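You operate a simulated robot arm through the tools that you are given. There is no shell and no other tool. Be economical: measure what you need, move in short steps, check, and stop when the job is done.

You run a simulated two-armed robot. Do the job below in one go: nothing can be reset, and whatever is moved stays where it is left.

JOB
Wipe up the spill on the island top with the cloth napkin and put it back.

Only the result counts: the job must be done as asked and must still hold three seconds after the hand-in. Knocking over, shifting, dropping, spilling or breaking anything else fails it. Flat cloth is picked up by pressing the open fingertips on it (5 to 10 N) and closing them slowly along it; thin cloth reads only 2 to 8 mm in the jaws.

ROBOT AND FRAMES
Two 6-joint arms with two-finger grippers on one trunk, on a base that drives. Base frame: it is fixed to the floor where the robot stands at the start and does not move with it; the origin is under the middle of the robot, x ahead of it, y to its left, z up; the surface under the hand at the start is at about z = 0.91. Readings come in m, degrees, newtons and seconds.
The left shoulder is at the start at [0.061, 0.143, 0.9], the right one opposite. With the tool pointing down near the work surface each hand reaches from about 0.26 to 0.7 m from the robot's upright axis, wherever it stands, measured 20 degrees to its own side. Payload 2.45 kg a hand.
The TCP of each hand is the grasp point between the finger pads, 0.026 m short of the fingertips. In the tool frame z runs along the fingers and y along their closing line. The gripper opens to 0.096 m. The gripper's body begins 0.069 m behind the TCP.
Orientation is that of the tool frame in the base frame, as [roll, pitch, yaw] about the fixed x, y, z axes, in that order (R = Rz(yaw) Ry(pitch) Rx(roll)). With the fingers straight down and closing along the base's y, the tool's x points along the base's -x, its y along +y and its z along -z.

CONTROLS
- The arms move only by the tool nudge_tool. It takes "left_steps", "right_steps" or both (then of equal length, played together; a hand with none holds still); each is a list of rows, each an object (a shift or turn left out is 0, a gripper value left out holds the last) with "hand": the gripper command, from -1 (fully open) to 1 (shut), values between in proportion; "delta_pos": the shift along the base's x, y, z in m, a list of three; "rot": the turn, a rotation vector about the base's x, y, z in degrees, a list of three. In form: [{"hand": hand, "delta_pos": [dx, dy, dz], "rot": [wx, wy, wz]}, ...]. A call has 1 to 20 rows; each row shifts and turns the commanded pose from where the row before left it. Each row takes 0.2 s and may step no farther than 0.05 m and 8.6 degrees from the row before; otherwise, or with a gripper value out of range, the whole call is refused. A pose out of reach is approached as far as the arm can. The call stops where the force on the tool passes 40 N (or 10 N more than at its start, if that is more) or the arm is blocked; 0.2 s more then pass. The fingers move at their own pace and stop on an object; they squeeze with about 26 N. The grip force told is the motor's: it shows also when the fingers shut on nothing. Time passes only in rows, and 0.2 s behind the last, so rows that do not move let the fingers close. The reply holds the time, the measured pose of the TCP, the force on the tool along the base axes, the opening and the grip force, in the units named above and with some noise, with the torque about the TCP (base axes, N m) and any sound that the robot's microphone picked up, and new pictures: "views" is both (left out), scene, wrist or none (wrist: the cameras of the hands that moved).
- Cameras (640 x 400 px; columns grow to the right, rows downward): "scene" is now at [0.1437, -0.0048, 1.5176]; the picture's right is [-0.07, -1.00, 0.00], its down [-0.65, 0.04, -0.76] and it looks along [0.76, -0.05, -0.65] (base axes); focal length 274 px, centre (320, 200). "left" rides on the left gripper at [0.082, -0.003, -0.098] in its tool frame; the picture's right is [0.04, 1.00, 0.00], its down [-0.73, 0.03, -0.68] and it looks along [-0.68, 0.03, 0.73] (tool axes); focal length 256 px, centre (320, 200). "right" rides on the right gripper at [0.081, 0.003, -0.098] in its tool frame; the picture's right is [-0.04, 1.00, 0.00], its down [-0.73, -0.03, -0.68] and it looks along [-0.68, -0.03, 0.73] (tool axes); focal length 256 px, centre (320, 200). There is no depth. A picture from a camera that has moved, and an enlarged one, comes with that camera's place and axes in the base frame and with its lens.
- slide_trunk(by): slides the trunk up (or, below 0, down) by that many m; the arms and the scene camera ride with it, the base frame stays. It gives what a move gives, with no picture.
- drive_base(legs): drives the robot by 1 to 6 legs, each [ahead, turn to the left] in m and degrees, along the robot's own axes; the way and the turn of a leg run together, so that a leg with both is an arc; at most 1.5 m and 180 degrees a leg. The arms and the cameras ride along, it lands a little off, and it stops where it bumps. It gives what a move gives, and a new picture of the scene camera.
- pan_tilt(pan, tilt): turns the head with the scene camera to pan (to the left, within 86 degrees either way) and tilt (down, from -29 to 69), counted from straight ahead of the robot. It gives what a move gives, and a new picture of the scene camera.
- zoom(camera, box): a new picture of the part [left, top, right, bottom] of that camera's present view, enlarged. No time passes.
- finish_job(): hands the job in; it is judged then, once.

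Go step by step. Nothing tells you exact positions but the pictures and the camera data: compare them with the known pose of the tool, close in by small moves and look again before you grip or let go. The budget is 120 turns and 260 pictures, counting those below and the enlarged ones. Unless the task says otherwise, let go and move clear before handing in, and close with one line.

The tools are called after "Request:" by a JSON object that holds its "name" and its "arguments". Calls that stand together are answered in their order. nudge_tool: Moves the arms, as the interface text tells. Its arguments: {"type":"object","properties":{"left_steps":{"type":"array","items":{"type":"object","properties":{"hand":{"type":"number"},"delta_pos":{"type":"array","items":{"type":"number"}},"rot":{"type":"array","items":{"type":"number"}}}}},"right_steps":{"type":"array","items":{"type":"object","properties":{"hand":{"type":"number"},"delta_pos":{"type":"array","items":{"type":"number"}},"rot":{"type":"array","items":{"type":"number"}}}}},"views":{"type":"string","enum":["both","scene","wrist","none"]}},"required":[]} The other tools are called the same way: slide_trunk (by) slides the trunk up or down; drive_base (legs) drives the base; pan_tilt (pan, tilt) turns the head that bears the scene camera; zoom (camera, box) takes an enlarged picture of a part of a camera's view; finish_job () hands the job in.

At the start:

```text
t: 0.0
left_ee_pos: [0.5206, 0.2288, 1.1564]
left_orientation: [180.0, -0.1, -179.6]
left_force: [-0.7, 0.0, 1.0]
left_moment: [0.02, 0.05, -0.01]
left_width: 0.0957
left_finger_force: 0.0
right_ee_pos: [0.4873, -0.1443, 1.1537]
right_orientation: [179.9, 0.0, -179.7]
right_force: [-0.1, -0.6, -0.4]
right_moment: [-0.01, 0.0, -0.04]
right_width: 0.0962
right_finger_force: 0.0
trunk travel left (down, up): [-0.525, 0.065]
robot x, y, heading: [0.0031, -0.0029, -0.1]
head pan, tilt: [-3.9, 40.5]
```

scene: 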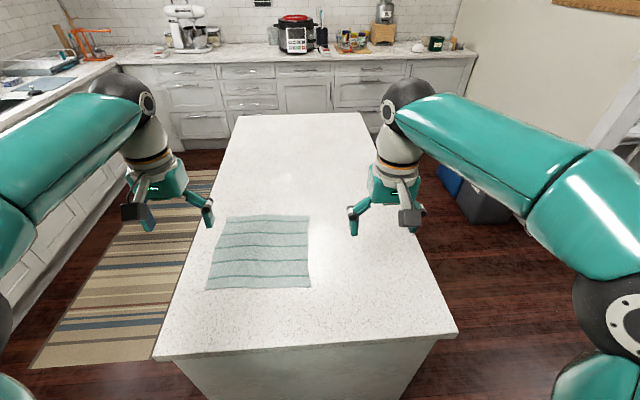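
right: 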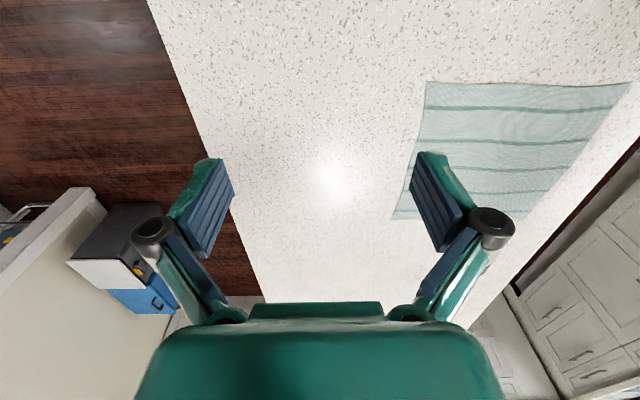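
left: 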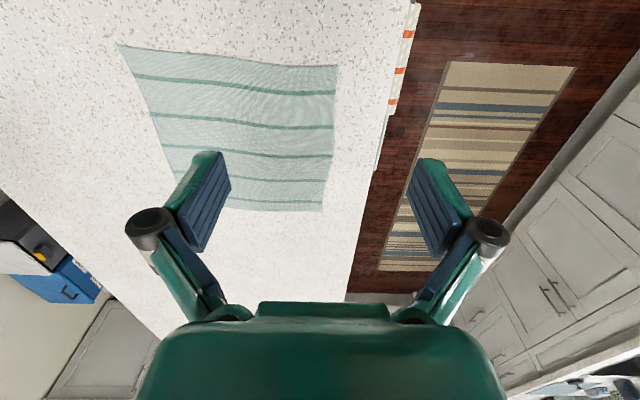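

The napkin lies on the near-left part of the island top; the spill isn't obvious yet. I'll zoom in to find it.

Request:
{"name": "zoom", "arguments": {"camera": "scene", "box": [200, 100, 400, 225]}}

Request:
{"name": "zoom", "arguments": {"camera": "scene", "box": [150, 200, 470, 400]}}

Request:
{"name": "zoom", "arguments": {"camera": "left", "box": [80, 0, 440, 225]}}

Request:
{"name": "zoom", "arguments": {"camera": "right", "box": [150, 0, 550, 250]}}

```text
3.20 times, centred on (300, 162) of scene
camera zoom: at [0.1437, -0.0048, 1.5176], right [-0.07, -1.0, 0.0], down [-0.65, 0.04, -0.76], along [0.76, -0.05, -0.65], focal length 878 px, centre (384, 320)
```

zoom: 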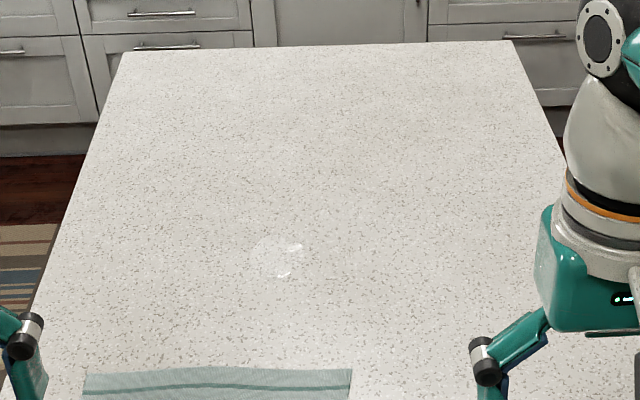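

```text
2.00 times, centred on (310, 300) of scene
camera zoom: at [0.1437, -0.0048, 1.5176], right [-0.07, -1.0, 0.0], down [-0.65, 0.04, -0.76], along [0.76, -0.05, -0.65], focal length 549 px, centre (340, 0)
```

zoom: 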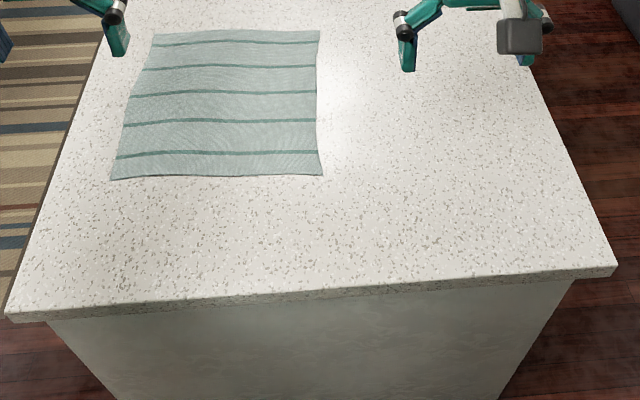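

```text
1.78 times, centred on (260, 112) of left
camera zoom: at [0.4391, 0.225, 1.2552], right [-0.05, 1.0, 0.0], down [0.73, 0.03, 0.68], along [0.68, 0.03, -0.73], focal length 455 px, centre (427, 356)
```

zoom: 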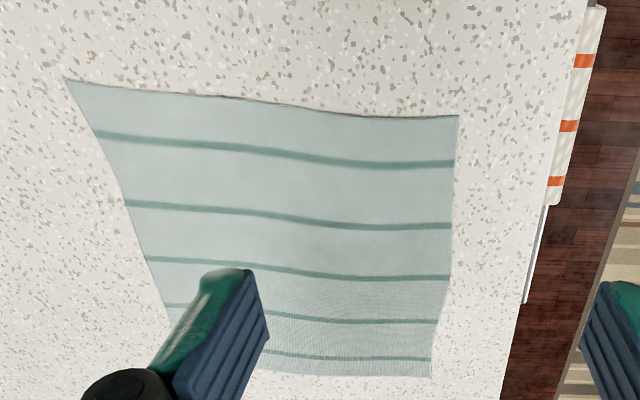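

```text
1.60 times, centred on (350, 125) of right
camera zoom: at [0.4064, -0.1404, 1.2518], right [0.03, 1.0, 0.0], down [0.73, -0.03, 0.68], along [0.68, -0.02, -0.73], focal length 410 px, centre (272, 320)
```

zoom: 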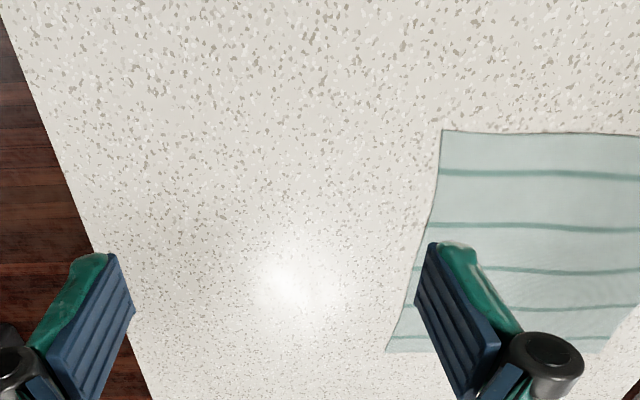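

The spill is a clear puddle at about (0.97, 0.06), out of reach from here, and the napkin spans x 0.52–0.79, y 0–0.25. The left aisle looks like a good stance for both, so I'll look around it.

Request:
{"name": "pan_tilt", "arguments": {"pan": 50, "tilt": 45}}

Request:
{"name": "pan_tilt", "arguments": {"pan": 80, "tilt": 35}}

Request:
{"name": "pan_tilt", "arguments": {"pan": 0, "tilt": 69}}

```text
t: 1.2
left_ee_pos: [0.5204, 0.2279, 1.1573]
left_orientation: [-179.9, 0.0, -179.6]
left_force: [-0.6, 0.6, 0.1]
left_moment: [-0.02, 0.0, 0.0]
left_width: 0.0961
left_finger_force: 0.1
right_ee_pos: [0.4881, -0.1445, 1.1539]
right_orientation: [179.9, -0.1, -179.6]
right_force: [-0.2, -0.1, 0.0]
right_moment: [0.0, -0.01, 0.01]
right_width: 0.0959
right_finger_force: 0.1
trunk travel left (down, up): [-0.525, 0.065]
robot x, y, heading: [-0.0014, -0.0025, 0.1]
head pan, tilt: [50.0, 45.0]
camera scene: at [0.1115, 0.0632, 1.5111], right [0.77, -0.64, 0.0], down [-0.46, -0.54, -0.71], along [0.45, 0.54, -0.71], focal length 274 px, centre (320, 200)
```

scene: 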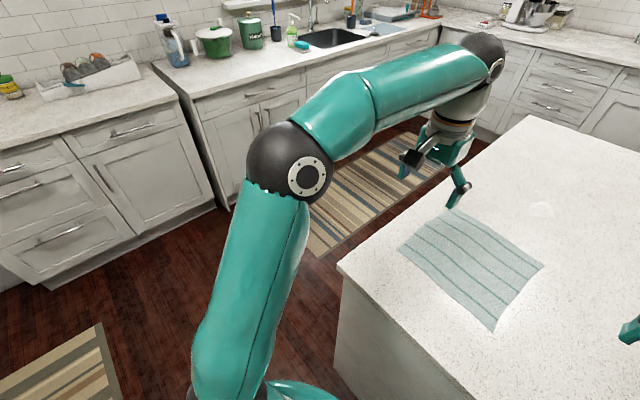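

```text
t: 2.2
left_ee_pos: [0.519, 0.2296, 1.157]
left_orientation: [-180.0, 0.0, -179.6]
left_force: [0.3, -0.8, -1.1]
left_moment: [-0.02, 0.02, 0.02]
left_width: 0.0961
left_finger_force: 0.1
right_ee_pos: [0.4874, -0.1438, 1.1532]
right_orientation: [179.9, 0.0, -179.7]
right_force: [-0.1, -0.4, 0.1]
right_moment: [0.0, 0.01, 0.0]
right_width: 0.096
right_finger_force: 0.0
trunk travel left (down, up): [-0.525, 0.065]
robot x, y, heading: [0.0016, -0.0006, 0.0]
head pan, tilt: [80.0, 35.0]
camera scene: at [0.0746, 0.0877, 1.5259], right [0.98, -0.17, 0.0], down [-0.1, -0.56, -0.82], along [0.14, 0.81, -0.57], focal length 274 px, centre (320, 200)
```

scene: 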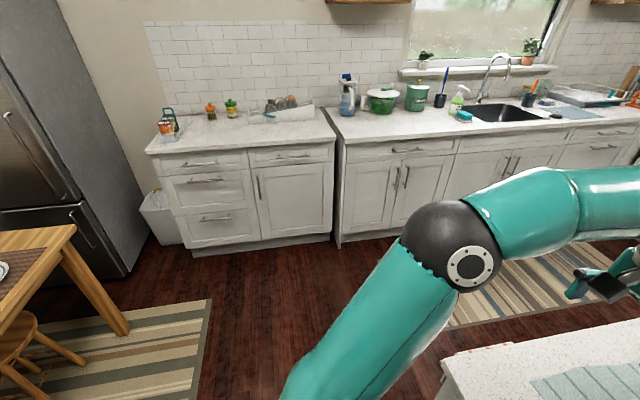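

```text
t: 3.7
left_ee_pos: [0.5213, 0.2286, 1.1566]
left_orientation: [-179.9, 0.0, -179.6]
left_force: [0.3, -0.9, 0.3]
left_moment: [-0.02, -0.03, -0.02]
left_width: 0.0959
left_finger_force: 0.0
right_ee_pos: [0.488, -0.1448, 1.1544]
right_orientation: [-179.9, 0.0, -179.7]
right_force: [-0.9, 0.0, 0.5]
right_moment: [0.02, -0.01, 0.01]
right_width: 0.0962
right_finger_force: 0.0
trunk travel left (down, up): [-0.525, 0.065]
robot x, y, heading: [0.0017, 0.0019, 0.2]
head pan, tilt: [0.0, 68.8]
camera scene: at [0.1151, 0.001, 1.4822], right [0.0, -1.0, 0.0], down [-0.93, 0.0, -0.36], along [0.36, 0.0, -0.93], focal length 274 px, centre (320, 200)
```

scene: 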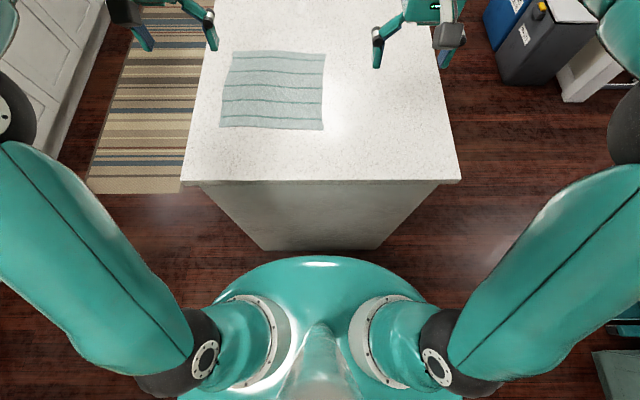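

The aisle on the left is about 1.1 m wide and clear. I'll drive around to the left side of the island, checking on the way.

Request:
{"name": "pan_tilt", "arguments": {"pan": 0, "tilt": 50}}

Request:
{"name": "drive_base", "arguments": {"legs": [[0, 90], [0.77, 0], [0, -90]]}}

```text
t: 4.5
left_ee_pos: [0.5212, 0.228, 1.1558]
left_orientation: [-180.0, 0.0, -179.6]
left_force: [0.2, 0.1, 0.0]
left_moment: [0.0, 0.01, -0.02]
left_width: 0.0958
left_finger_force: 0.1
right_ee_pos: [0.4883, -0.144, 1.1524]
right_orientation: [180.0, -0.1, -179.6]
right_force: [0.5, -1.3, 0.5]
right_moment: [-0.01, 0.01, 0.0]
right_width: 0.0961
right_finger_force: 0.1
trunk travel left (down, up): [-0.525, 0.065]
robot x, y, heading: [-0.0021, -0.0022, 0.1]
head pan, tilt: [0.0, 50.0]
camera scene: at [0.1362, 0.0009, 1.5041], right [0.0, -1.0, 0.0], down [-0.77, 0.0, -0.64], along [0.64, 0.0, -0.77], focal length 274 px, centre (320, 200)
```

scene: 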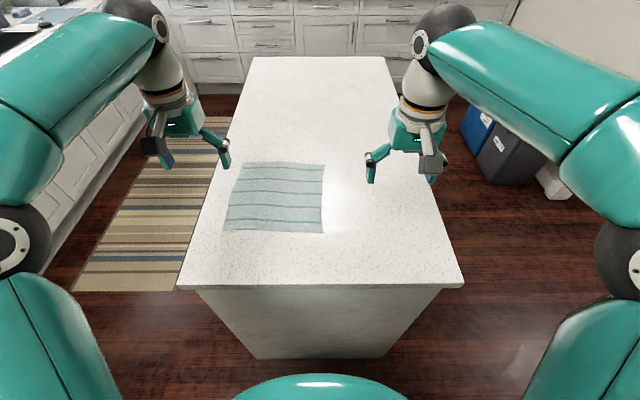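

```text
t: 8.4
left_ee_pos: [-0.1102, 0.5664, 1.156]
left_orientation: [-179.8, -0.1, -102.2]
left_force: [-0.2, 0.2, -1.6]
left_moment: [-0.02, -0.1, 0.0]
left_width: 0.0961
left_finger_force: 0.1
right_ee_pos: [0.2469, 0.4527, 1.153]
right_orientation: [-179.7, -0.2, -102.2]
right_force: [-0.6, 1.2, 0.2]
right_moment: [-0.1, -0.09, 0.01]
right_width: 0.096
right_finger_force: 0.1
trunk travel left (down, up): [-0.525, 0.065]
robot x, y, heading: [0.0585, -0.0077, 79.5]
head pan, tilt: [0.0, 50.0]
stopped in leg 1: the robot was blocked; the commanded pose is now the measured one
camera scene: at [0.0789, 0.1296, 1.5039], right [0.98, -0.18, 0.0], down [-0.14, -0.76, -0.64], along [0.12, 0.63, -0.77], focal length 274 px, centre (320, 200)
```

scene: 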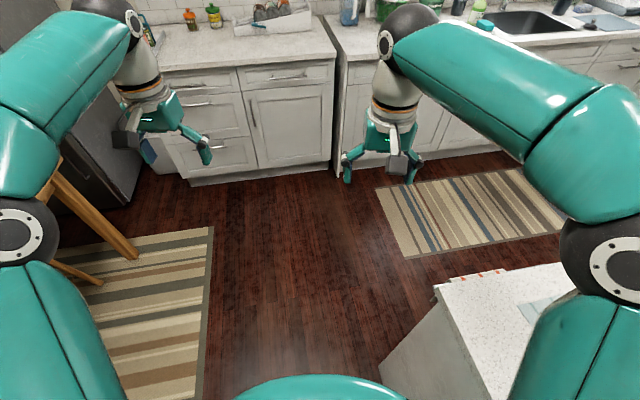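

The turn was blocked near 79°, perhaps by the island corner or the table behind. I'll look around before moving.

Request:
{"name": "pan_tilt", "arguments": {"pan": -80, "tilt": 60}}

Request:
{"name": "pan_tilt", "arguments": {"pan": 80, "tilt": 50}}

```text
t: 9.9
left_ee_pos: [-0.1069, 0.5638, 1.158]
left_orientation: [-180.0, 0.1, -102.2]
left_force: [-1.7, 0.6, 0.4]
left_moment: [0.0, 0.03, -0.01]
left_width: 0.0959
left_finger_force: 0.0
right_ee_pos: [0.2509, 0.4512, 1.1532]
right_orientation: [180.0, 0.0, -102.2]
right_force: [-0.8, -0.2, 0.1]
right_moment: [-0.01, -0.01, -0.05]
right_width: 0.0958
right_finger_force: 0.0
trunk travel left (down, up): [-0.525, 0.065]
robot x, y, heading: [0.0595, -0.0152, 79.5]
head pan, tilt: [-80.0, 60.0]
camera scene: at [0.1354, 0.0505, 1.4916], right [-0.01, -1.0, 0.0], down [-0.87, 0.01, -0.5], along [0.5, 0.0, -0.87], focal length 274 px, centre (320, 200)
```

scene: 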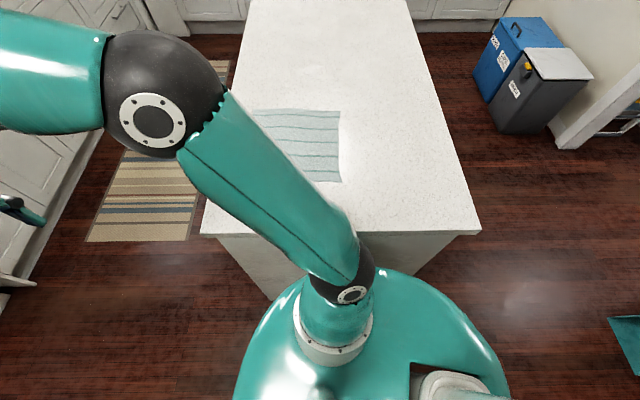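

```text
t: 12.4
left_ee_pos: [-0.1072, 0.5641, 1.1575]
left_orientation: [180.0, 0.1, -102.1]
left_force: [-0.2, -0.4, 0.5]
left_moment: [0.0, -0.03, 0.0]
left_width: 0.0962
left_finger_force: 0.1
right_ee_pos: [0.2501, 0.4504, 1.1547]
right_orientation: [-180.0, 0.1, -102.2]
right_force: [0.2, -0.4, -0.2]
right_moment: [0.0, -0.02, -0.03]
right_width: 0.0962
right_finger_force: 0.0
trunk travel left (down, up): [-0.525, 0.065]
robot x, y, heading: [0.0605, -0.0086, 79.4]
head pan, tilt: [80.0, 50.0]
camera scene: at [-0.0033, 0.0781, 1.5042], right [0.35, 0.94, 0.0], down [0.72, -0.27, -0.64], along [-0.6, 0.22, -0.77], focal length 274 px, centre (320, 200)
```

scene: 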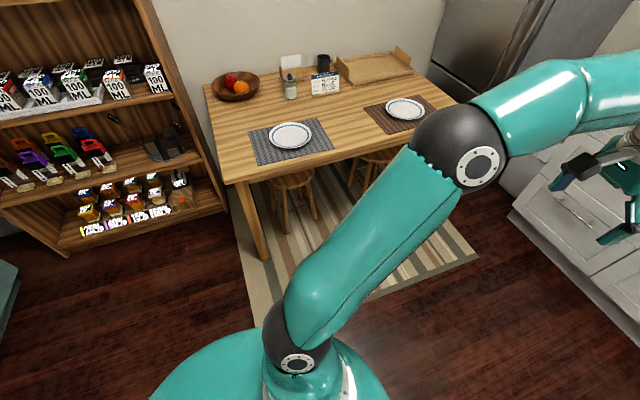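

The base is just too near the island to turn. I'll turn back, reverse a little into the clear floor, then turn left again.

Request:
{"name": "drive_base", "arguments": {"legs": [[0, -79.5], [-0.2, 0]]}}

Request:
{"name": "pan_tilt", "arguments": {"pan": 0, "tilt": 50}}

```text
t: 14.7
left_ee_pos: [0.2053, 0.5725, 1.1597]
left_orientation: [179.6, 0.0, -132.2]
left_force: [2.1, -1.2, 0.1]
left_moment: [0.15, 0.19, 0.01]
left_width: 0.096
left_finger_force: 0.1
right_ee_pos: [0.4588, 0.2955, 1.1525]
right_orientation: [179.6, -0.1, -132.3]
right_force: [1.5, -1.4, -0.7]
right_moment: [0.09, 0.17, 0.02]
right_width: 0.0961
right_finger_force: 0.0
trunk travel left (down, up): [-0.525, 0.065]
robot x, y, heading: [0.0351, 0.0179, 57.0]
head pan, tilt: [80.0, 50.0]
stopped in leg 1: the robot was blocked; the commanded pose is now the measured one
camera scene: at [0.018, 0.113, 1.5048], right [0.69, 0.73, 0.0], down [0.55, -0.52, -0.65], along [-0.47, 0.45, -0.76], focal length 274 px, centre (320, 200)
```

scene: 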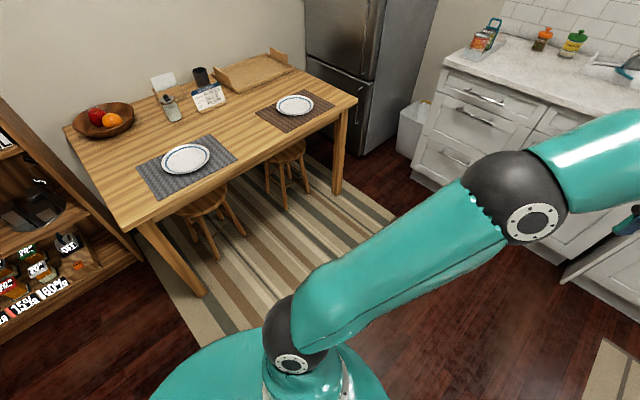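

```text
t: 16.2
left_ee_pos: [0.1988, 0.5773, 1.1591]
left_orientation: [180.0, 0.0, -132.1]
left_force: [-0.2, 0.4, 0.1]
left_moment: [-0.02, -0.04, 0.01]
left_width: 0.096
left_finger_force: 0.1
right_ee_pos: [0.4514, 0.2995, 1.1534]
right_orientation: [180.0, -0.1, -132.2]
right_force: [0.2, 0.2, 0.9]
right_moment: [0.01, 0.02, 0.02]
right_width: 0.096
right_finger_force: 0.0
trunk travel left (down, up): [-0.525, 0.065]
robot x, y, heading: [0.0334, 0.0159, 56.7]
head pan, tilt: [0.0, 50.0]
camera scene: at [0.1086, 0.1301, 1.5041], right [0.83, -0.55, 0.0], down [-0.42, -0.64, -0.64], along [0.35, 0.54, -0.77], focal length 274 px, centre (320, 200)
```

scene: 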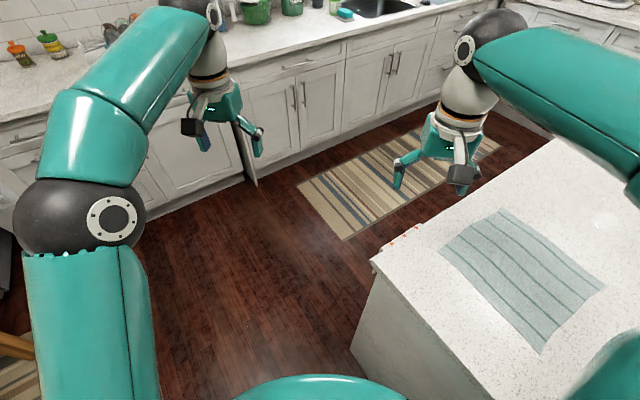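

Corners of the base catch the island as it turns. I'll back straight off along the current heading, where the floor is clear.

Request:
{"name": "drive_base", "arguments": {"legs": [[-0.25, 0]]}}

```text
t: 18.0
left_ee_pos: [0.0601, 0.3674, 1.1603]
left_orientation: [-180.0, 0.1, -132.1]
left_force: [-0.5, 0.9, 1.0]
left_moment: [0.02, -0.02, 0.02]
left_width: 0.096
left_finger_force: 0.0
right_ee_pos: [0.3127, 0.089, 1.1544]
right_orientation: [-180.0, 0.0, -132.3]
right_force: [0.0, -0.6, -0.8]
right_moment: [0.04, -0.01, -0.02]
right_width: 0.0961
right_finger_force: 0.1
trunk travel left (down, up): [-0.525, 0.065]
robot x, y, heading: [-0.1043, -0.1935, 56.5]
head pan, tilt: [0.0, 50.0]
camera scene: at [-0.0307, -0.0812, 1.5043], right [0.83, -0.55, 0.0], down [-0.42, -0.64, -0.64], along [0.36, 0.54, -0.77], focal length 274 px, centre (320, 200)
```

scene: 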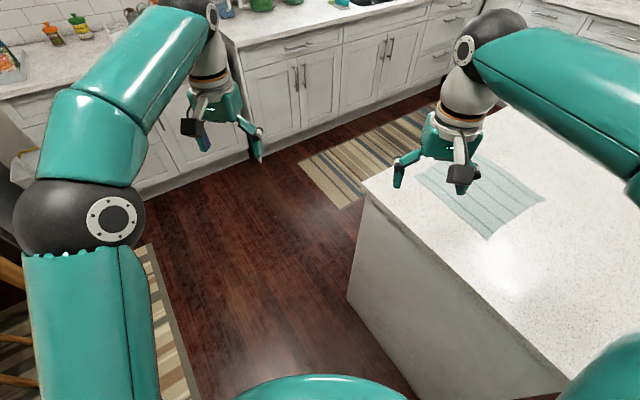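

Now there is room. I'll turn to face +y and drive to the aisle line.

Request:
{"name": "drive_base", "arguments": {"legs": [[0, 35], [1.07, 0]]}}

```text
t: 25.4
left_ee_pos: [-0.3009, 1.424, 1.1589]
left_orientation: [179.9, 0.0, -97.9]
left_force: [-0.4, -0.1, 1.0]
left_moment: [0.0, -0.01, 0.02]
left_width: 0.096
left_finger_force: 0.1
right_ee_pos: [0.0645, 1.3359, 1.1552]
right_orientation: [180.0, -0.1, -98.1]
right_force: [-0.6, 0.0, -0.5]
right_moment: [0.01, -0.02, 0.0]
right_width: 0.0959
right_finger_force: 0.1
trunk travel left (down, up): [-0.525, 0.065]
robot x, y, heading: [-0.1227, 0.8665, 90.6]
head pan, tilt: [0.0, 50.0]
camera scene: at [-0.1257, 1.0034, 1.5041], right [1.0, 0.01, 0.0], down [0.01, -0.77, -0.64], along [-0.01, 0.64, -0.77], focal length 274 px, centre (320, 200)
```

scene: 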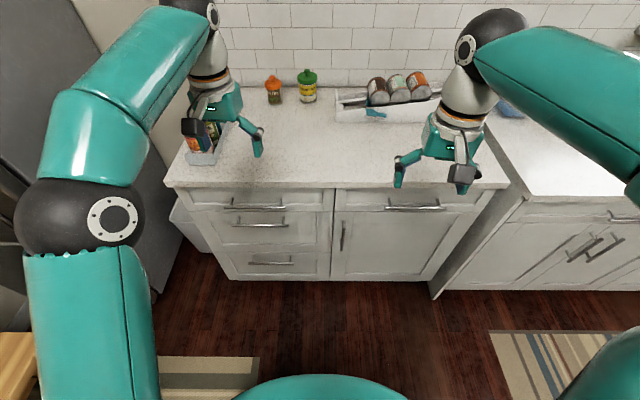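

The counter edge is at y≈1.54, with hands just clear. I'll back slightly, turn to +x, and drive down the aisle.

Request:
{"name": "drive_base", "arguments": {"legs": [[-0.03, 0], [0, -90]]}}

```text
t: 29.6
left_ee_pos: [0.3718, 1.1603, 1.1594]
left_orientation: [179.8, -0.2, -171.8]
left_force: [0.1, -1.2, -0.1]
left_moment: [0.12, 0.04, 0.0]
left_width: 0.0961
left_finger_force: 0.0
right_ee_pos: [0.3885, 0.784, 1.1545]
right_orientation: [179.7, 0.0, -172.2]
right_force: [-0.6, -1.2, 0.1]
right_moment: [0.09, 0.04, 0.0]
right_width: 0.096
right_finger_force: 0.1
trunk travel left (down, up): [-0.525, 0.065]
robot x, y, heading: [-0.1365, 0.892, 14.5]
head pan, tilt: [0.0, 50.0]
stopped in leg 2: the robot was blocked; the commanded pose is now the measured one
camera scene: at [-0.0022, 0.9234, 1.504], right [0.25, -0.97, 0.0], down [-0.74, -0.19, -0.64], along [0.62, 0.16, -0.77], focal length 274 px, centre (320, 200)
```

scene: 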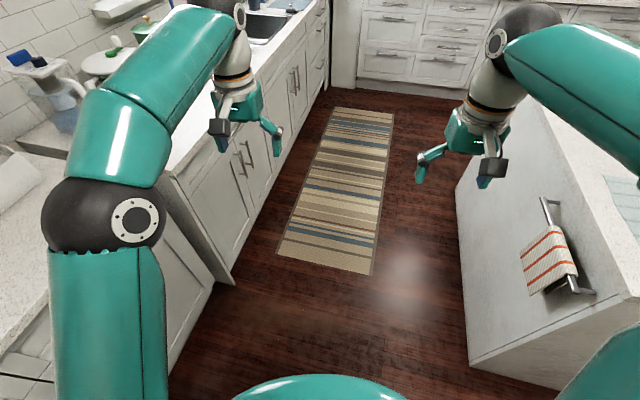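

Blocked at 14°. I need to see what touches; looking behind left and right.

Request:
{"name": "pan_tilt", "arguments": {"pan": 86, "tilt": 62}}

Request:
{"name": "pan_tilt", "arguments": {"pan": -86, "tilt": 62}}

```text
t: 31.2
left_ee_pos: [0.37, 1.1651, 1.1602]
left_orientation: [179.9, 0.0, -171.8]
left_force: [0.4, 1.0, -0.6]
left_moment: [0.0, -0.03, -0.02]
left_width: 0.0959
left_finger_force: 0.0
right_ee_pos: [0.3873, 0.787, 1.157]
right_orientation: [180.0, 0.0, -172.2]
right_force: [0.3, -0.3, 0.6]
right_moment: [0.01, 0.03, -0.01]
right_width: 0.0963
right_finger_force: 0.1
trunk travel left (down, up): [-0.525, 0.065]
robot x, y, heading: [-0.1352, 0.8893, 14.4]
head pan, tilt: [85.9, 62.0]
camera scene: at [-0.0908, 0.9708, 1.4893], right [0.98, 0.18, 0.0], down [0.16, -0.87, -0.47], along [-0.09, 0.46, -0.88], focal length 274 px, centre (320, 200)
```

scene: 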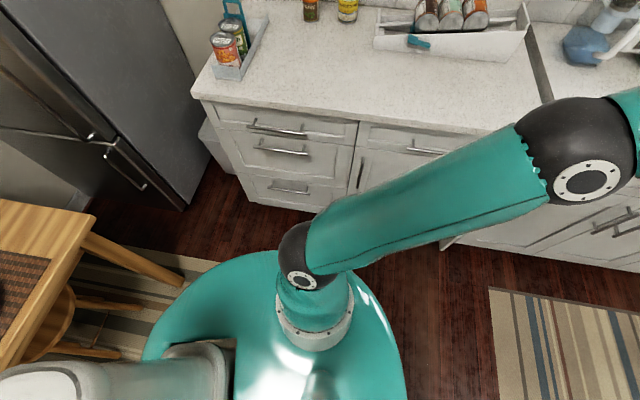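

```text
t: 33.8
left_ee_pos: [0.3703, 1.1652, 1.1604]
left_orientation: [179.9, 0.0, -171.9]
left_force: [0.1, 1.3, 0.4]
left_moment: [0.0, 0.0, 0.03]
left_width: 0.0961
left_finger_force: 0.1
right_ee_pos: [0.3867, 0.7883, 1.1561]
right_orientation: [-180.0, 0.0, -172.2]
right_force: [0.3, -0.9, 0.0]
right_moment: [0.0, 0.01, 0.0]
right_width: 0.096
right_finger_force: 0.0
trunk travel left (down, up): [-0.525, 0.065]
robot x, y, heading: [-0.1386, 0.8901, 14.9]
head pan, tilt: [-85.9, 62.0]
camera scene: at [-0.0585, 0.8467, 1.4893], right [-0.95, -0.32, 0.0], down [-0.28, 0.84, -0.47], along [0.15, -0.44, -0.88], focal length 274 px, centre (320, 200)
```

scene: 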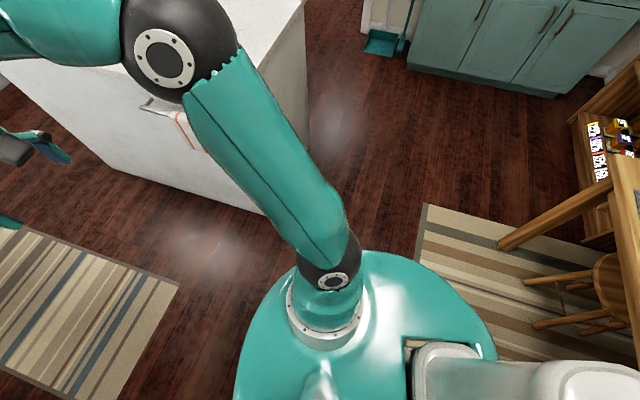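

The table is close behind; the rear is what touches. I'll drive ahead in an arc to the right, into the aisle.

Request:
{"name": "drive_base", "arguments": {"legs": [[0.15, 0], [0.2, -18]]}}

Request:
{"name": "pan_tilt", "arguments": {"pan": 0, "tilt": 55}}

```text
t: 36.4
left_ee_pos: [0.7715, 1.0444, 1.1595]
left_orientation: [179.9, 0.0, 169.7]
left_force: [1.0, -0.4, 0.1]
left_moment: [0.06, 0.07, 0.0]
left_width: 0.0957
left_finger_force: 0.1
right_ee_pos: [0.6679, 0.6827, 1.1556]
right_orientation: [179.9, -0.1, 169.4]
right_force: [0.5, -0.9, -0.3]
right_moment: [0.05, 0.04, 0.01]
right_width: 0.0961
right_finger_force: 0.1
trunk travel left (down, up): [-0.525, 0.065]
robot x, y, heading: [0.2015, 0.9546, -3.7]
head pan, tilt: [-85.9, 62.0]
camera scene: at [0.2655, 0.8875, 1.4891], right [-1.0, -0.01, 0.0], down [-0.01, 0.88, -0.47], along [0.0, -0.47, -0.88], focal length 274 px, centre (320, 200)
```

scene: 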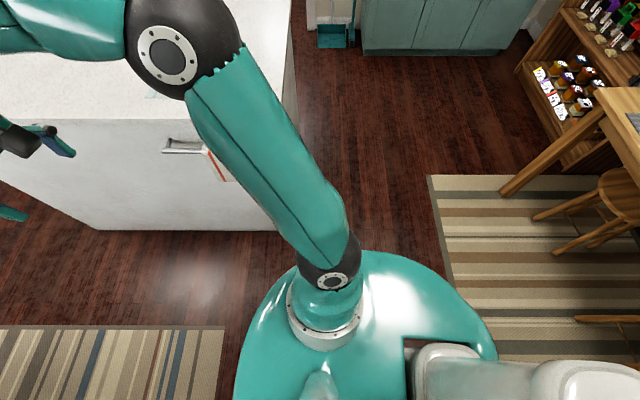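

```text
t: 38.0
left_ee_pos: [0.7709, 1.0458, 1.1617]
left_orientation: [179.9, 0.0, 169.6]
left_force: [0.2, 0.2, 0.7]
left_moment: [0.0, 0.01, 0.03]
left_width: 0.0962
left_finger_force: 0.1
right_ee_pos: [0.6672, 0.6835, 1.1562]
right_orientation: [180.0, 0.0, 169.4]
right_force: [-1.0, 0.9, -0.4]
right_moment: [-0.03, -0.03, -0.01]
right_width: 0.0958
right_finger_force: 0.0
trunk travel left (down, up): [-0.525, 0.065]
robot x, y, heading: [0.1997, 0.9579, -3.5]
head pan, tilt: [0.0, 55.0]
camera scene: at [0.3352, 0.9496, 1.4976], right [-0.06, -1.0, 0.0], down [-0.82, 0.05, -0.57], along [0.57, -0.04, -0.82], focal length 274 px, centre (320, 200)
```

scene: 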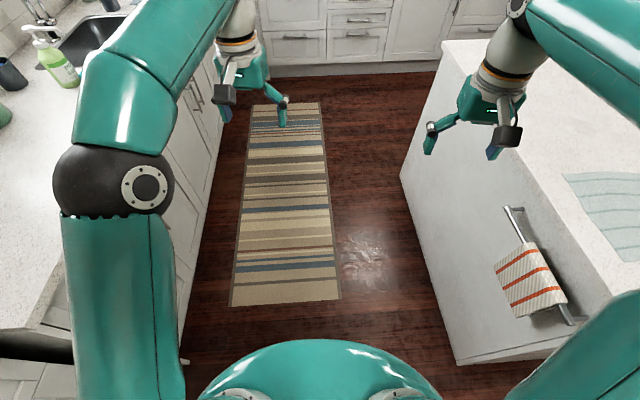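

The aisle is clear. I'll angle slightly right and drive to about (0.86, 0.86).

Request:
{"name": "drive_base", "arguments": {"legs": [[0, -5], [0.66, 0]]}}

```text
t: 42.2
left_ee_pos: [1.4165, 0.9056, 1.1598]
left_orientation: [179.9, -0.1, 165.0]
left_force: [0.3, 0.3, 0.4]
left_moment: [0.03, 0.02, 0.04]
left_width: 0.096
left_finger_force: 0.1
right_ee_pos: [1.2848, 0.5541, 1.1557]
right_orientation: [180.0, 0.0, 164.9]
right_force: [0.2, 0.1, 0.0]
right_moment: [0.01, 0.05, 0.01]
right_width: 0.0958
right_finger_force: 0.1
trunk travel left (down, up): [-0.525, 0.065]
robot x, y, heading: [0.8419, 0.859, -8.3]
head pan, tilt: [0.0, 55.0]
camera scene: at [0.9747, 0.8444, 1.4975], right [-0.14, -0.99, 0.0], down [-0.81, 0.12, -0.57], along [0.57, -0.08, -0.82], focal length 274 px, centre (320, 200)
```

scene: 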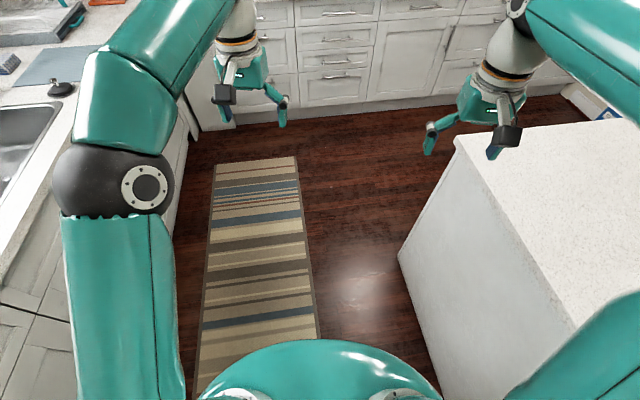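

Position is right. Now turning to face the island.

Request:
{"name": "drive_base", "arguments": {"legs": [[0, -40]]}}

```text
t: 44.6
left_ee_pos: [1.3128, 0.5317, 1.1609]
left_orientation: [179.9, 0.1, 125.7]
left_force: [-0.6, 0.1, 0.3]
left_moment: [-0.03, 0.07, 0.02]
left_width: 0.0959
left_finger_force: 0.0
right_ee_pos: [0.9862, 0.3435, 1.1567]
right_orientation: [180.0, -0.1, 125.3]
right_force: [0.8, 0.1, -0.3]
right_moment: [-0.01, 0.0, 0.02]
right_width: 0.096
right_finger_force: 0.0
trunk travel left (down, up): [-0.525, 0.065]
robot x, y, heading: [0.8663, 0.8837, -47.4]
head pan, tilt: [0.0, 55.0]
camera scene: at [0.9555, 0.7859, 1.4976], right [-0.74, -0.68, 0.0], down [-0.55, 0.6, -0.57], along [0.39, -0.42, -0.82], focal length 274 px, centre (320, 200)
```

scene: 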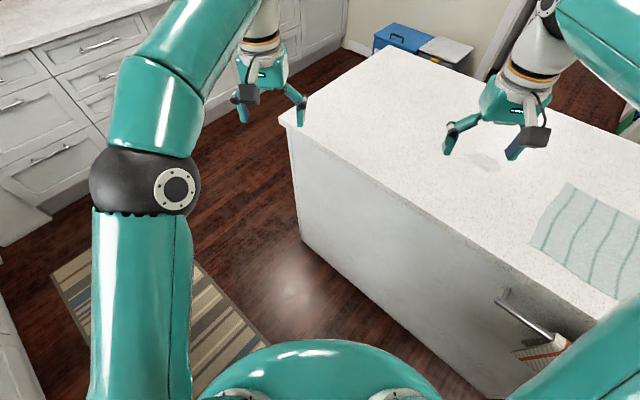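

The puddle is visible near the right hand. I'll continue the turn.

Request:
{"name": "drive_base", "arguments": {"legs": [[0, -42.5]]}}

```text
t: 47.3
left_ee_pos: [0.9649, 0.3206, 1.1622]
left_orientation: [179.9, 0.2, 84.1]
left_force: [-1.5, -0.4, 0.2]
left_moment: [-0.01, -0.07, 0.01]
left_width: 0.0959
left_finger_force: 0.1
right_ee_pos: [0.5961, 0.3966, 1.1569]
right_orientation: [179.8, 0.0, 83.7]
right_force: [-1.3, -0.2, -0.3]
right_moment: [0.02, -0.06, -0.01]
right_width: 0.096
right_finger_force: 0.1
trunk travel left (down, up): [-0.525, 0.065]
robot x, y, heading: [0.9003, 0.8794, -89.0]
head pan, tilt: [0.0, 55.0]
stopped in leg 1: the robot was blocked; the commanded pose is now the measured one
camera scene: at [0.8985, 0.7477, 1.4975], right [-1.0, -0.02, 0.0], down [-0.02, 0.82, -0.57], along [0.02, -0.57, -0.82], focal length 274 px, centre (320, 200)
```

scene: 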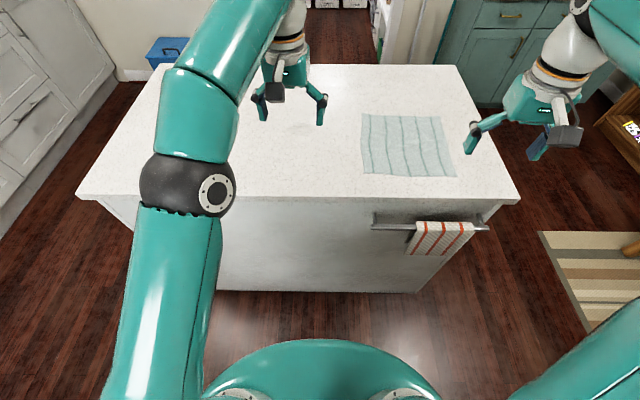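

Facing the island now. I'll creep ahead 0.13 m and check clearance to the hanging towel.

Request:
{"name": "drive_base", "arguments": {"legs": [[0.13, 0]]}}

Request:
{"name": "pan_tilt", "arguments": {"pan": -5, "tilt": 69}}

```text
t: 48.6
left_ee_pos: [0.972, 0.1874, 1.1614]
left_orientation: [-179.9, 0.2, 84.2]
left_force: [0.2, 0.3, -1.0]
left_moment: [0.08, 0.01, -0.02]
left_width: 0.0961
left_finger_force: 0.2
right_ee_pos: [0.6021, 0.2637, 1.156]
right_orientation: [-180.0, -0.2, 83.7]
right_force: [0.0, -0.5, -1.2]
right_moment: [0.08, 0.0, 0.0]
right_width: 0.0962
right_finger_force: 0.0
trunk travel left (down, up): [-0.525, 0.065]
robot x, y, heading: [0.9042, 0.7483, -88.7]
head pan, tilt: [0.0, 55.0]
camera scene: at [0.9058, 0.615, 1.4973], right [-1.0, -0.02, 0.0], down [-0.02, 0.82, -0.57], along [0.01, -0.57, -0.82], focal length 274 px, centre (320, 200)
```

scene: 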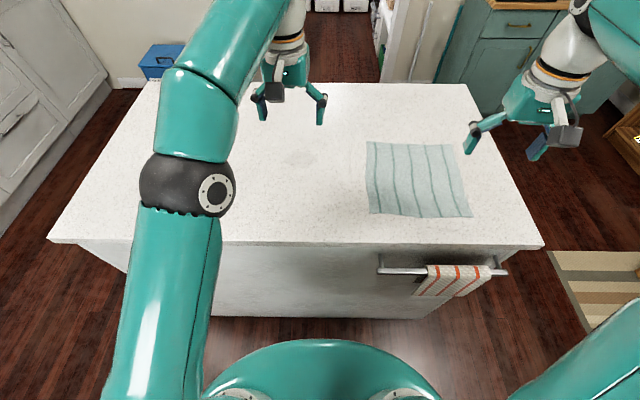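

```text
t: 49.3
left_ee_pos: [0.97, 0.1904, 1.1636]
left_orientation: [-179.9, 0.2, 84.1]
left_force: [0.0, -1.1, -0.2]
left_moment: [-0.05, 0.01, 0.0]
left_width: 0.0959
left_finger_force: 0.0
right_ee_pos: [0.6014, 0.2662, 1.1585]
right_orientation: [180.0, -0.1, 83.8]
right_force: [-0.7, 0.6, 0.4]
right_moment: [-0.03, -0.05, -0.02]
right_width: 0.096
right_finger_force: 0.0
trunk travel left (down, up): [-0.525, 0.065]
robot x, y, heading: [0.9017, 0.7534, -88.8]
head pan, tilt: [-5.0, 68.8]
camera scene: at [0.9006, 0.6344, 1.4823], right [-1.0, 0.07, 0.0], down [0.06, 0.93, -0.36], along [-0.02, -0.36, -0.93], focal length 274 px, centre (320, 200)
```

scene: 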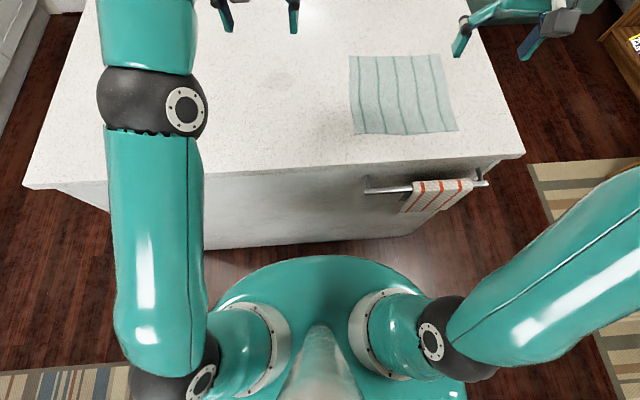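

There's still clearance in front. I'll creep 0.05 more and locate the spill with the left hand raised out of the way.

Request:
{"name": "drive_base", "arguments": {"legs": [[0.05, 0]]}}

Request:
{"name": "nudge_tool", "arguments": {"left_steps": [{"delta_pos": [0.0, 0.04, 0.0]}, {"delta_pos": [0.0, 0.04, 0.0]}, {"delta_pos": [0.0, 0.04, 0.0]}], "views": "wrist"}}

Request:
{"name": "pan_tilt", "arguments": {"pan": 0, "tilt": 50}}

Request:
{"name": "zoom", "arguments": {"camera": "scene", "box": [200, 80, 520, 280]}}

```text
t: 50.2
left_ee_pos: [0.9725, 0.1366, 1.1622]
left_orientation: [-180.0, 0.1, 84.2]
left_force: [0.2, -0.1, -0.2]
left_moment: [0.06, 0.03, -0.01]
left_width: 0.0959
left_finger_force: 0.1
right_ee_pos: [0.6029, 0.2127, 1.1572]
right_orientation: [-179.9, -0.2, 83.7]
right_force: [-0.3, -1.0, 0.3]
right_moment: [0.08, 0.03, 0.0]
right_width: 0.0965
right_finger_force: 0.1
trunk travel left (down, up): [-0.525, 0.065]
robot x, y, heading: [0.9041, 0.6984, -88.9]
head pan, tilt: [-5.0, 68.8]
camera scene: at [0.9017, 0.5796, 1.4818], right [-1.0, 0.07, 0.0], down [0.06, 0.93, -0.36], along [-0.02, -0.36, -0.93], focal length 274 px, centre (320, 200)
```

scene: 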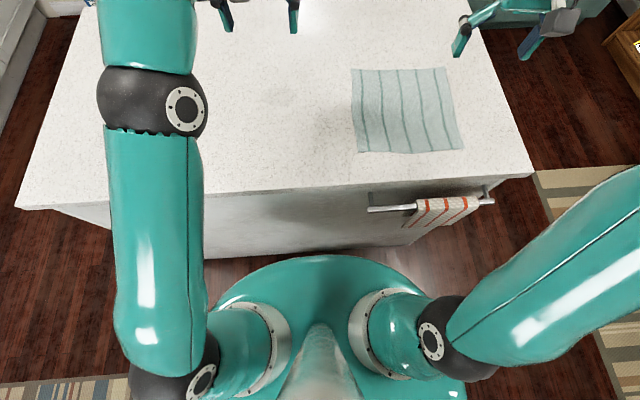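

```text
t: 51.0
left_ee_pos: [0.9722, 0.262, 1.1664]
left_orientation: [-179.9, 0.5, 84.2]
left_force: [0.3, 0.9, -0.2]
left_moment: [-0.06, 0.02, 0.03]
left_width: 0.0962
left_finger_force: 0.1
right_ee_pos: [0.6034, 0.2166, 1.1594]
right_orientation: [-180.0, 0.1, 83.8]
right_force: [0.2, 0.8, -0.1]
right_moment: [0.0, 0.0, 0.0]
right_width: 0.0961
right_finger_force: 0.0
trunk travel left (down, up): [-0.525, 0.065]
robot x, y, heading: [0.9081, 0.6968, -88.8]
head pan, tilt: [-5.0, 68.8]
camera left: at [0.9763, 0.3441, 1.2643], right [1.0, -0.06, 0.0], down [-0.04, -0.73, 0.68], along [-0.04, -0.68, -0.73], focal length 256 px, centre (320, 200)
```

left: 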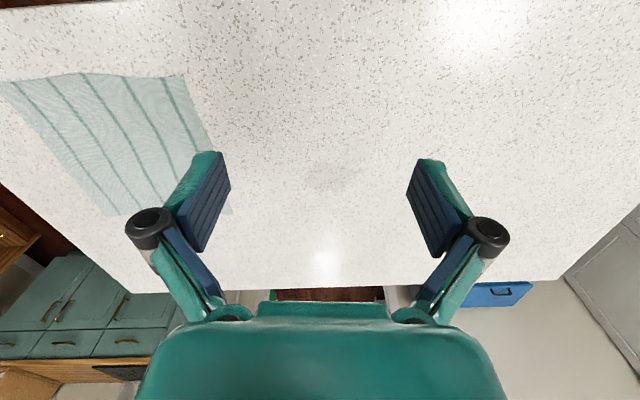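

```text
t: 51.9
left_ee_pos: [0.9721, 0.26, 1.165]
left_orientation: [180.0, 0.4, 84.1]
left_force: [-0.4, -0.3, -0.2]
left_moment: [-0.02, 0.02, -0.04]
left_width: 0.0962
left_finger_force: 0.0
right_ee_pos: [0.603, 0.2167, 1.1591]
right_orientation: [179.9, 0.0, 83.7]
right_force: [-0.3, -0.3, 0.7]
right_moment: [-0.01, 0.01, 0.0]
right_width: 0.0959
right_finger_force: 0.2
trunk travel left (down, up): [-0.525, 0.065]
robot x, y, heading: [0.9063, 0.6977, -88.6]
head pan, tilt: [0.0, 50.0]
camera scene: at [0.907, 0.5625, 1.5041], right [-1.0, -0.02, 0.0], down [-0.02, 0.77, -0.64], along [0.01, -0.64, -0.77], focal length 274 px, centre (320, 200)
```

scene: 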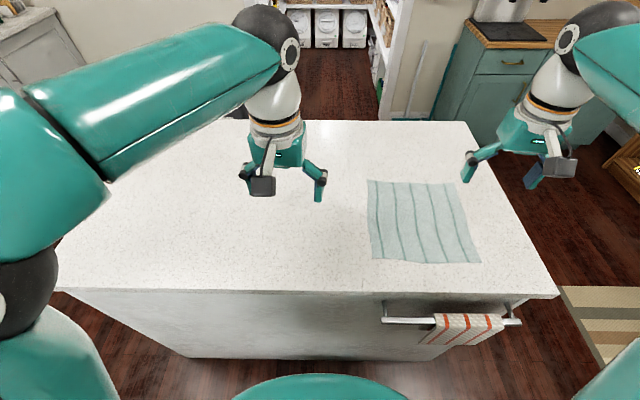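

```text
2.00 times, centred on (360, 180) of scene
camera zoom: at [0.907, 0.5625, 1.5041], right [-1.0, -0.02, 0.0], down [-0.02, 0.77, -0.64], along [0.01, -0.64, -0.77], focal length 549 px, centre (240, 240)
```

zoom: 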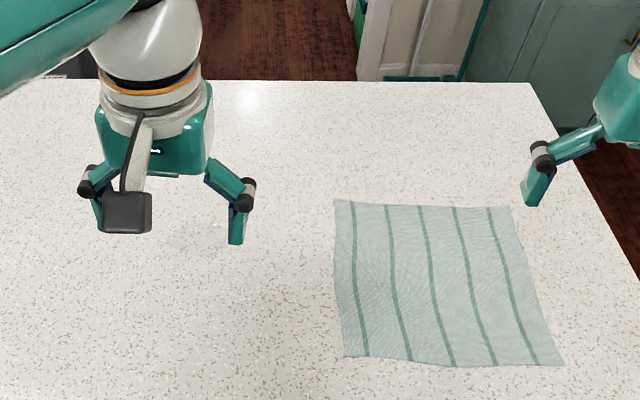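

The puddle shows between the left fingers in the wrist view. Zooming to measure it.

Request:
{"name": "zoom", "arguments": {"camera": "left", "box": [230, 110, 422, 230]}}

Request:
{"name": "zoom", "arguments": {"camera": "left", "box": [0, 50, 320, 250]}}

```text
3.33 times, centred on (326, 170) of left
camera zoom: at [0.9761, 0.3413, 1.2636], right [1.0, -0.06, 0.0], down [-0.04, -0.73, 0.68], along [-0.04, -0.68, -0.73], focal length 853 px, centre (300, 300)
```

zoom: 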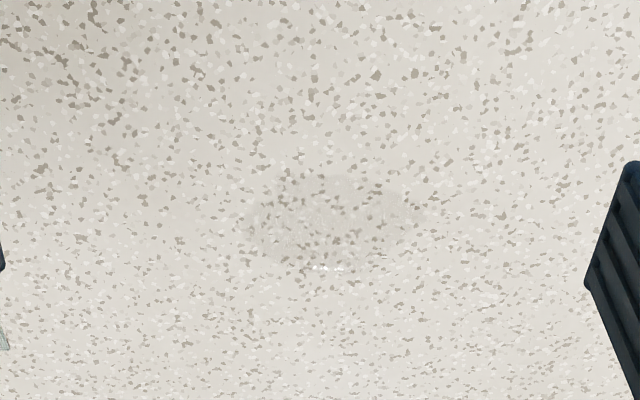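

```text
2.00 times, centred on (160, 150) of left
camera zoom: at [0.9761, 0.3413, 1.2636], right [1.0, -0.06, 0.0], down [-0.04, -0.73, 0.68], along [-0.04, -0.68, -0.73], focal length 512 px, centre (640, 300)
```

zoom: 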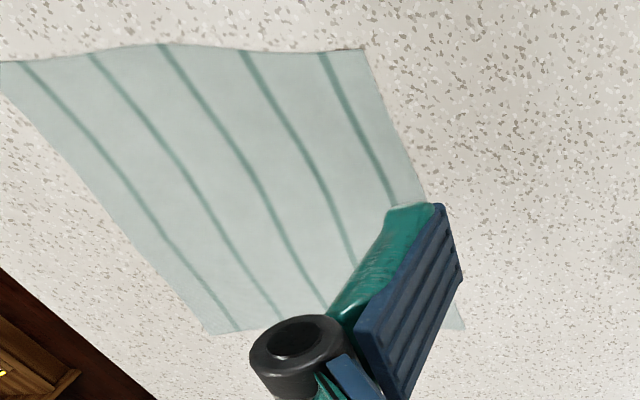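

Spill: x 0.93–1.02, y 0.03–0.10; napkin centre about (0.66, 0.12). I'll grip the napkin mid-cloth with the right hand, slide it over the spill, scrub, and slide it back; turning left 10° first puts both spots in the right hand's range.

Request:
{"name": "drive_base", "arguments": {"legs": [[0, 10]]}}

Request:
{"name": "nudge_tool", "arguments": {"left_steps": [{"delta_pos": [0.04, 0.01, 0.03]}, {"delta_pos": [0.04, 0.01, 0.03]}, {"delta_pos": [0.04, 0.01, 0.03]}, {}], "right_steps": [{"delta_pos": [0.01, -0.02, -0.02]}, {"delta_pos": [0.01, -0.02, -0.02]}, {"delta_pos": [0, -0.02, -0.02]}, {}]}}

```text
t: 53.0
left_ee_pos: [1.0454, 0.2779, 1.1645]
left_orientation: [-179.9, 0.3, 94.0]
left_force: [0.2, -0.1, -1.2]
left_moment: [0.01, 0.01, 0.02]
left_width: 0.096
left_finger_force: 0.1
right_ee_pos: [0.6892, 0.1724, 1.1592]
right_orientation: [180.0, 0.1, 93.5]
right_force: [-0.4, -0.4, 0.1]
right_moment: [0.01, -0.02, -0.03]
right_width: 0.0958
right_finger_force: 0.0
trunk travel left (down, up): [-0.525, 0.065]
robot x, y, heading: [0.8959, 0.6982, -79.0]
head pan, tilt: [0.0, 50.0]
camera scene: at [0.9232, 0.5642, 1.5042], right [-0.98, -0.19, 0.0], down [-0.15, 0.75, -0.64], along [0.12, -0.63, -0.77], focal length 274 px, centre (320, 200)
```

scene: 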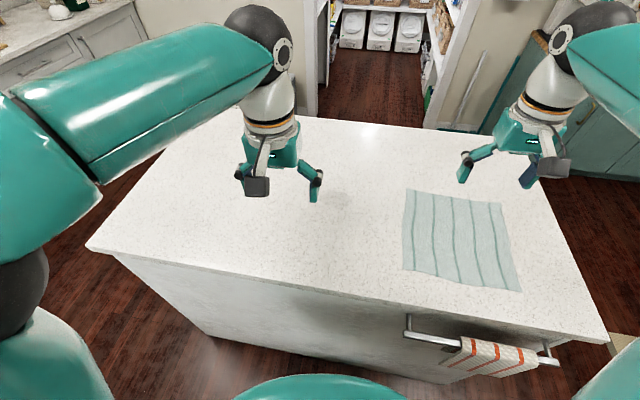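

```text
refused: row 1 steps farther than a row can; nothing moved
```

Right hand is now near above the napkin. I'll move the left hand aside and bring the right one over the napkin's centre.

Request:
{"name": "nudge_tool", "arguments": {"left_steps": [{"delta_pos": [0.035, 0.01, 0.02]}, {"delta_pos": [0.035, 0.01, 0.02]}, {"delta_pos": [0.035, 0.01, 0.02]}, {}], "right_steps": [{"delta_pos": [-0.01, -0.017, -0.04]}, {"delta_pos": [-0.01, -0.017, -0.04]}, {"delta_pos": [-0.009, -0.017, -0.03]}, {}]}}

```text
t: 54.0
left_ee_pos: [1.1481, 0.3087, 1.226]
left_orientation: [180.0, 0.3, 94.0]
left_force: [0.0, 0.5, -0.6]
left_moment: [0.01, -0.05, -0.01]
left_width: 0.0959
left_finger_force: 0.1
right_ee_pos: [0.662, 0.12, 1.0497]
right_orientation: [-180.0, 0.0, 93.5]
right_force: [0.1, 0.8, 0.1]
right_moment: [0.0, -0.02, -0.01]
right_width: 0.0958
right_finger_force: 0.1
trunk travel left (down, up): [-0.525, 0.065]
robot x, y, heading: [0.898, 0.7011, -79.2]
head pan, tilt: [0.0, 50.0]
camera scene: at [0.9229, 0.5641, 1.5042], right [-0.98, -0.19, 0.0], down [-0.15, 0.75, -0.64], along [0.12, -0.63, -0.77], focal length 274 px, centre (320, 200)
camera right: at [0.6605, 0.2038, 1.1483], right [1.0, 0.02, 0.0], down [0.01, -0.73, 0.68], along [0.01, -0.68, -0.73], focal length 256 px, centre (320, 200)
camera left: at [1.1394, 0.3908, 1.3247], right [0.99, 0.11, 0.0], down [0.08, -0.73, 0.68], along [0.07, -0.68, -0.73], focal length 256 px, centre (320, 200)
```

scene: 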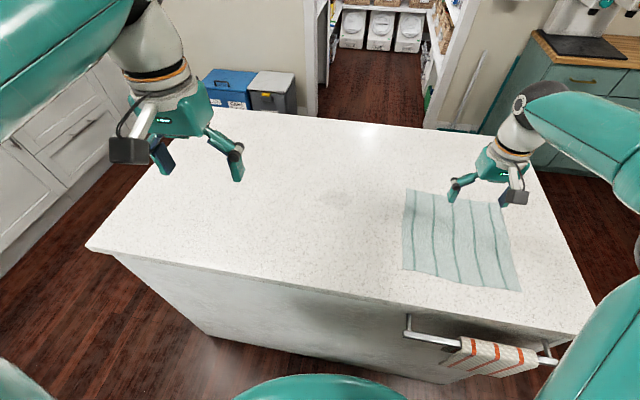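
right: 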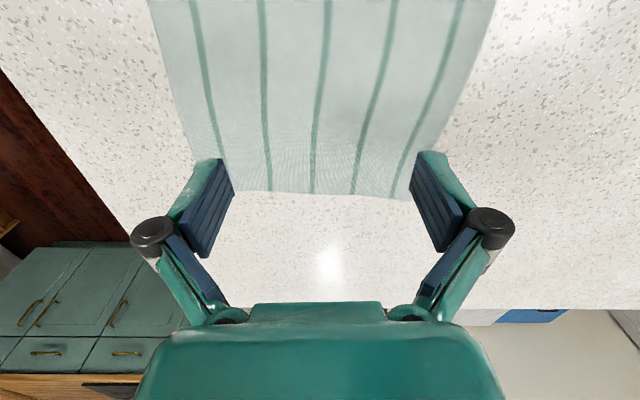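
left: 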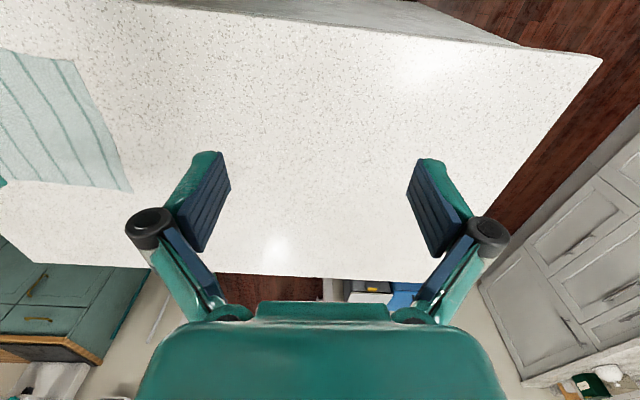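

Hand is centred over the napkin. I'll set the opening to about 5 cm and come down to just above it.

Request:
{"name": "nudge_tool", "arguments": {"right_steps": [{"hand": 0.0, "delta_pos": [0, 0, -0.04]}, {"delta_pos": [0, 0, -0.04]}, {"delta_pos": [0, 0, -0.02]}, {}, {"delta_pos": [0, 0, -0.007]}, {}], "views": "wrist"}}

```text
t: 55.4
left_ee_pos: [1.1484, 0.3087, 1.2252]
left_orientation: [180.0, 0.2, 93.9]
left_force: [0.4, 0.5, 0.2]
left_moment: [-0.02, 0.03, 0.02]
left_width: 0.0955
left_finger_force: 0.1
right_ee_pos: [0.6609, 0.1234, 0.9435]
right_orientation: [-180.0, 0.0, 93.5]
right_force: [-0.4, -0.4, 1.5]
right_moment: [0.04, 0.02, 0.01]
right_width: 0.0477
right_finger_force: 0.1
trunk travel left (down, up): [-0.525, 0.065]
robot x, y, heading: [0.8979, 0.6943, -78.8]
head pan, tilt: [0.0, 50.0]
camera right: at [0.6588, 0.2063, 1.0419], right [1.0, 0.02, 0.0], down [0.01, -0.73, 0.68], along [0.01, -0.68, -0.73], focal length 256 px, centre (320, 200)
```

right: 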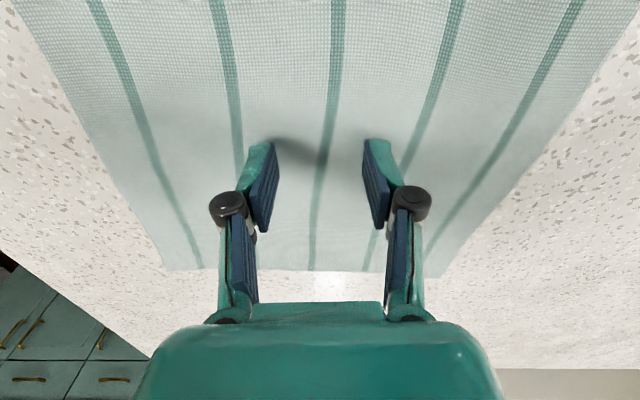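

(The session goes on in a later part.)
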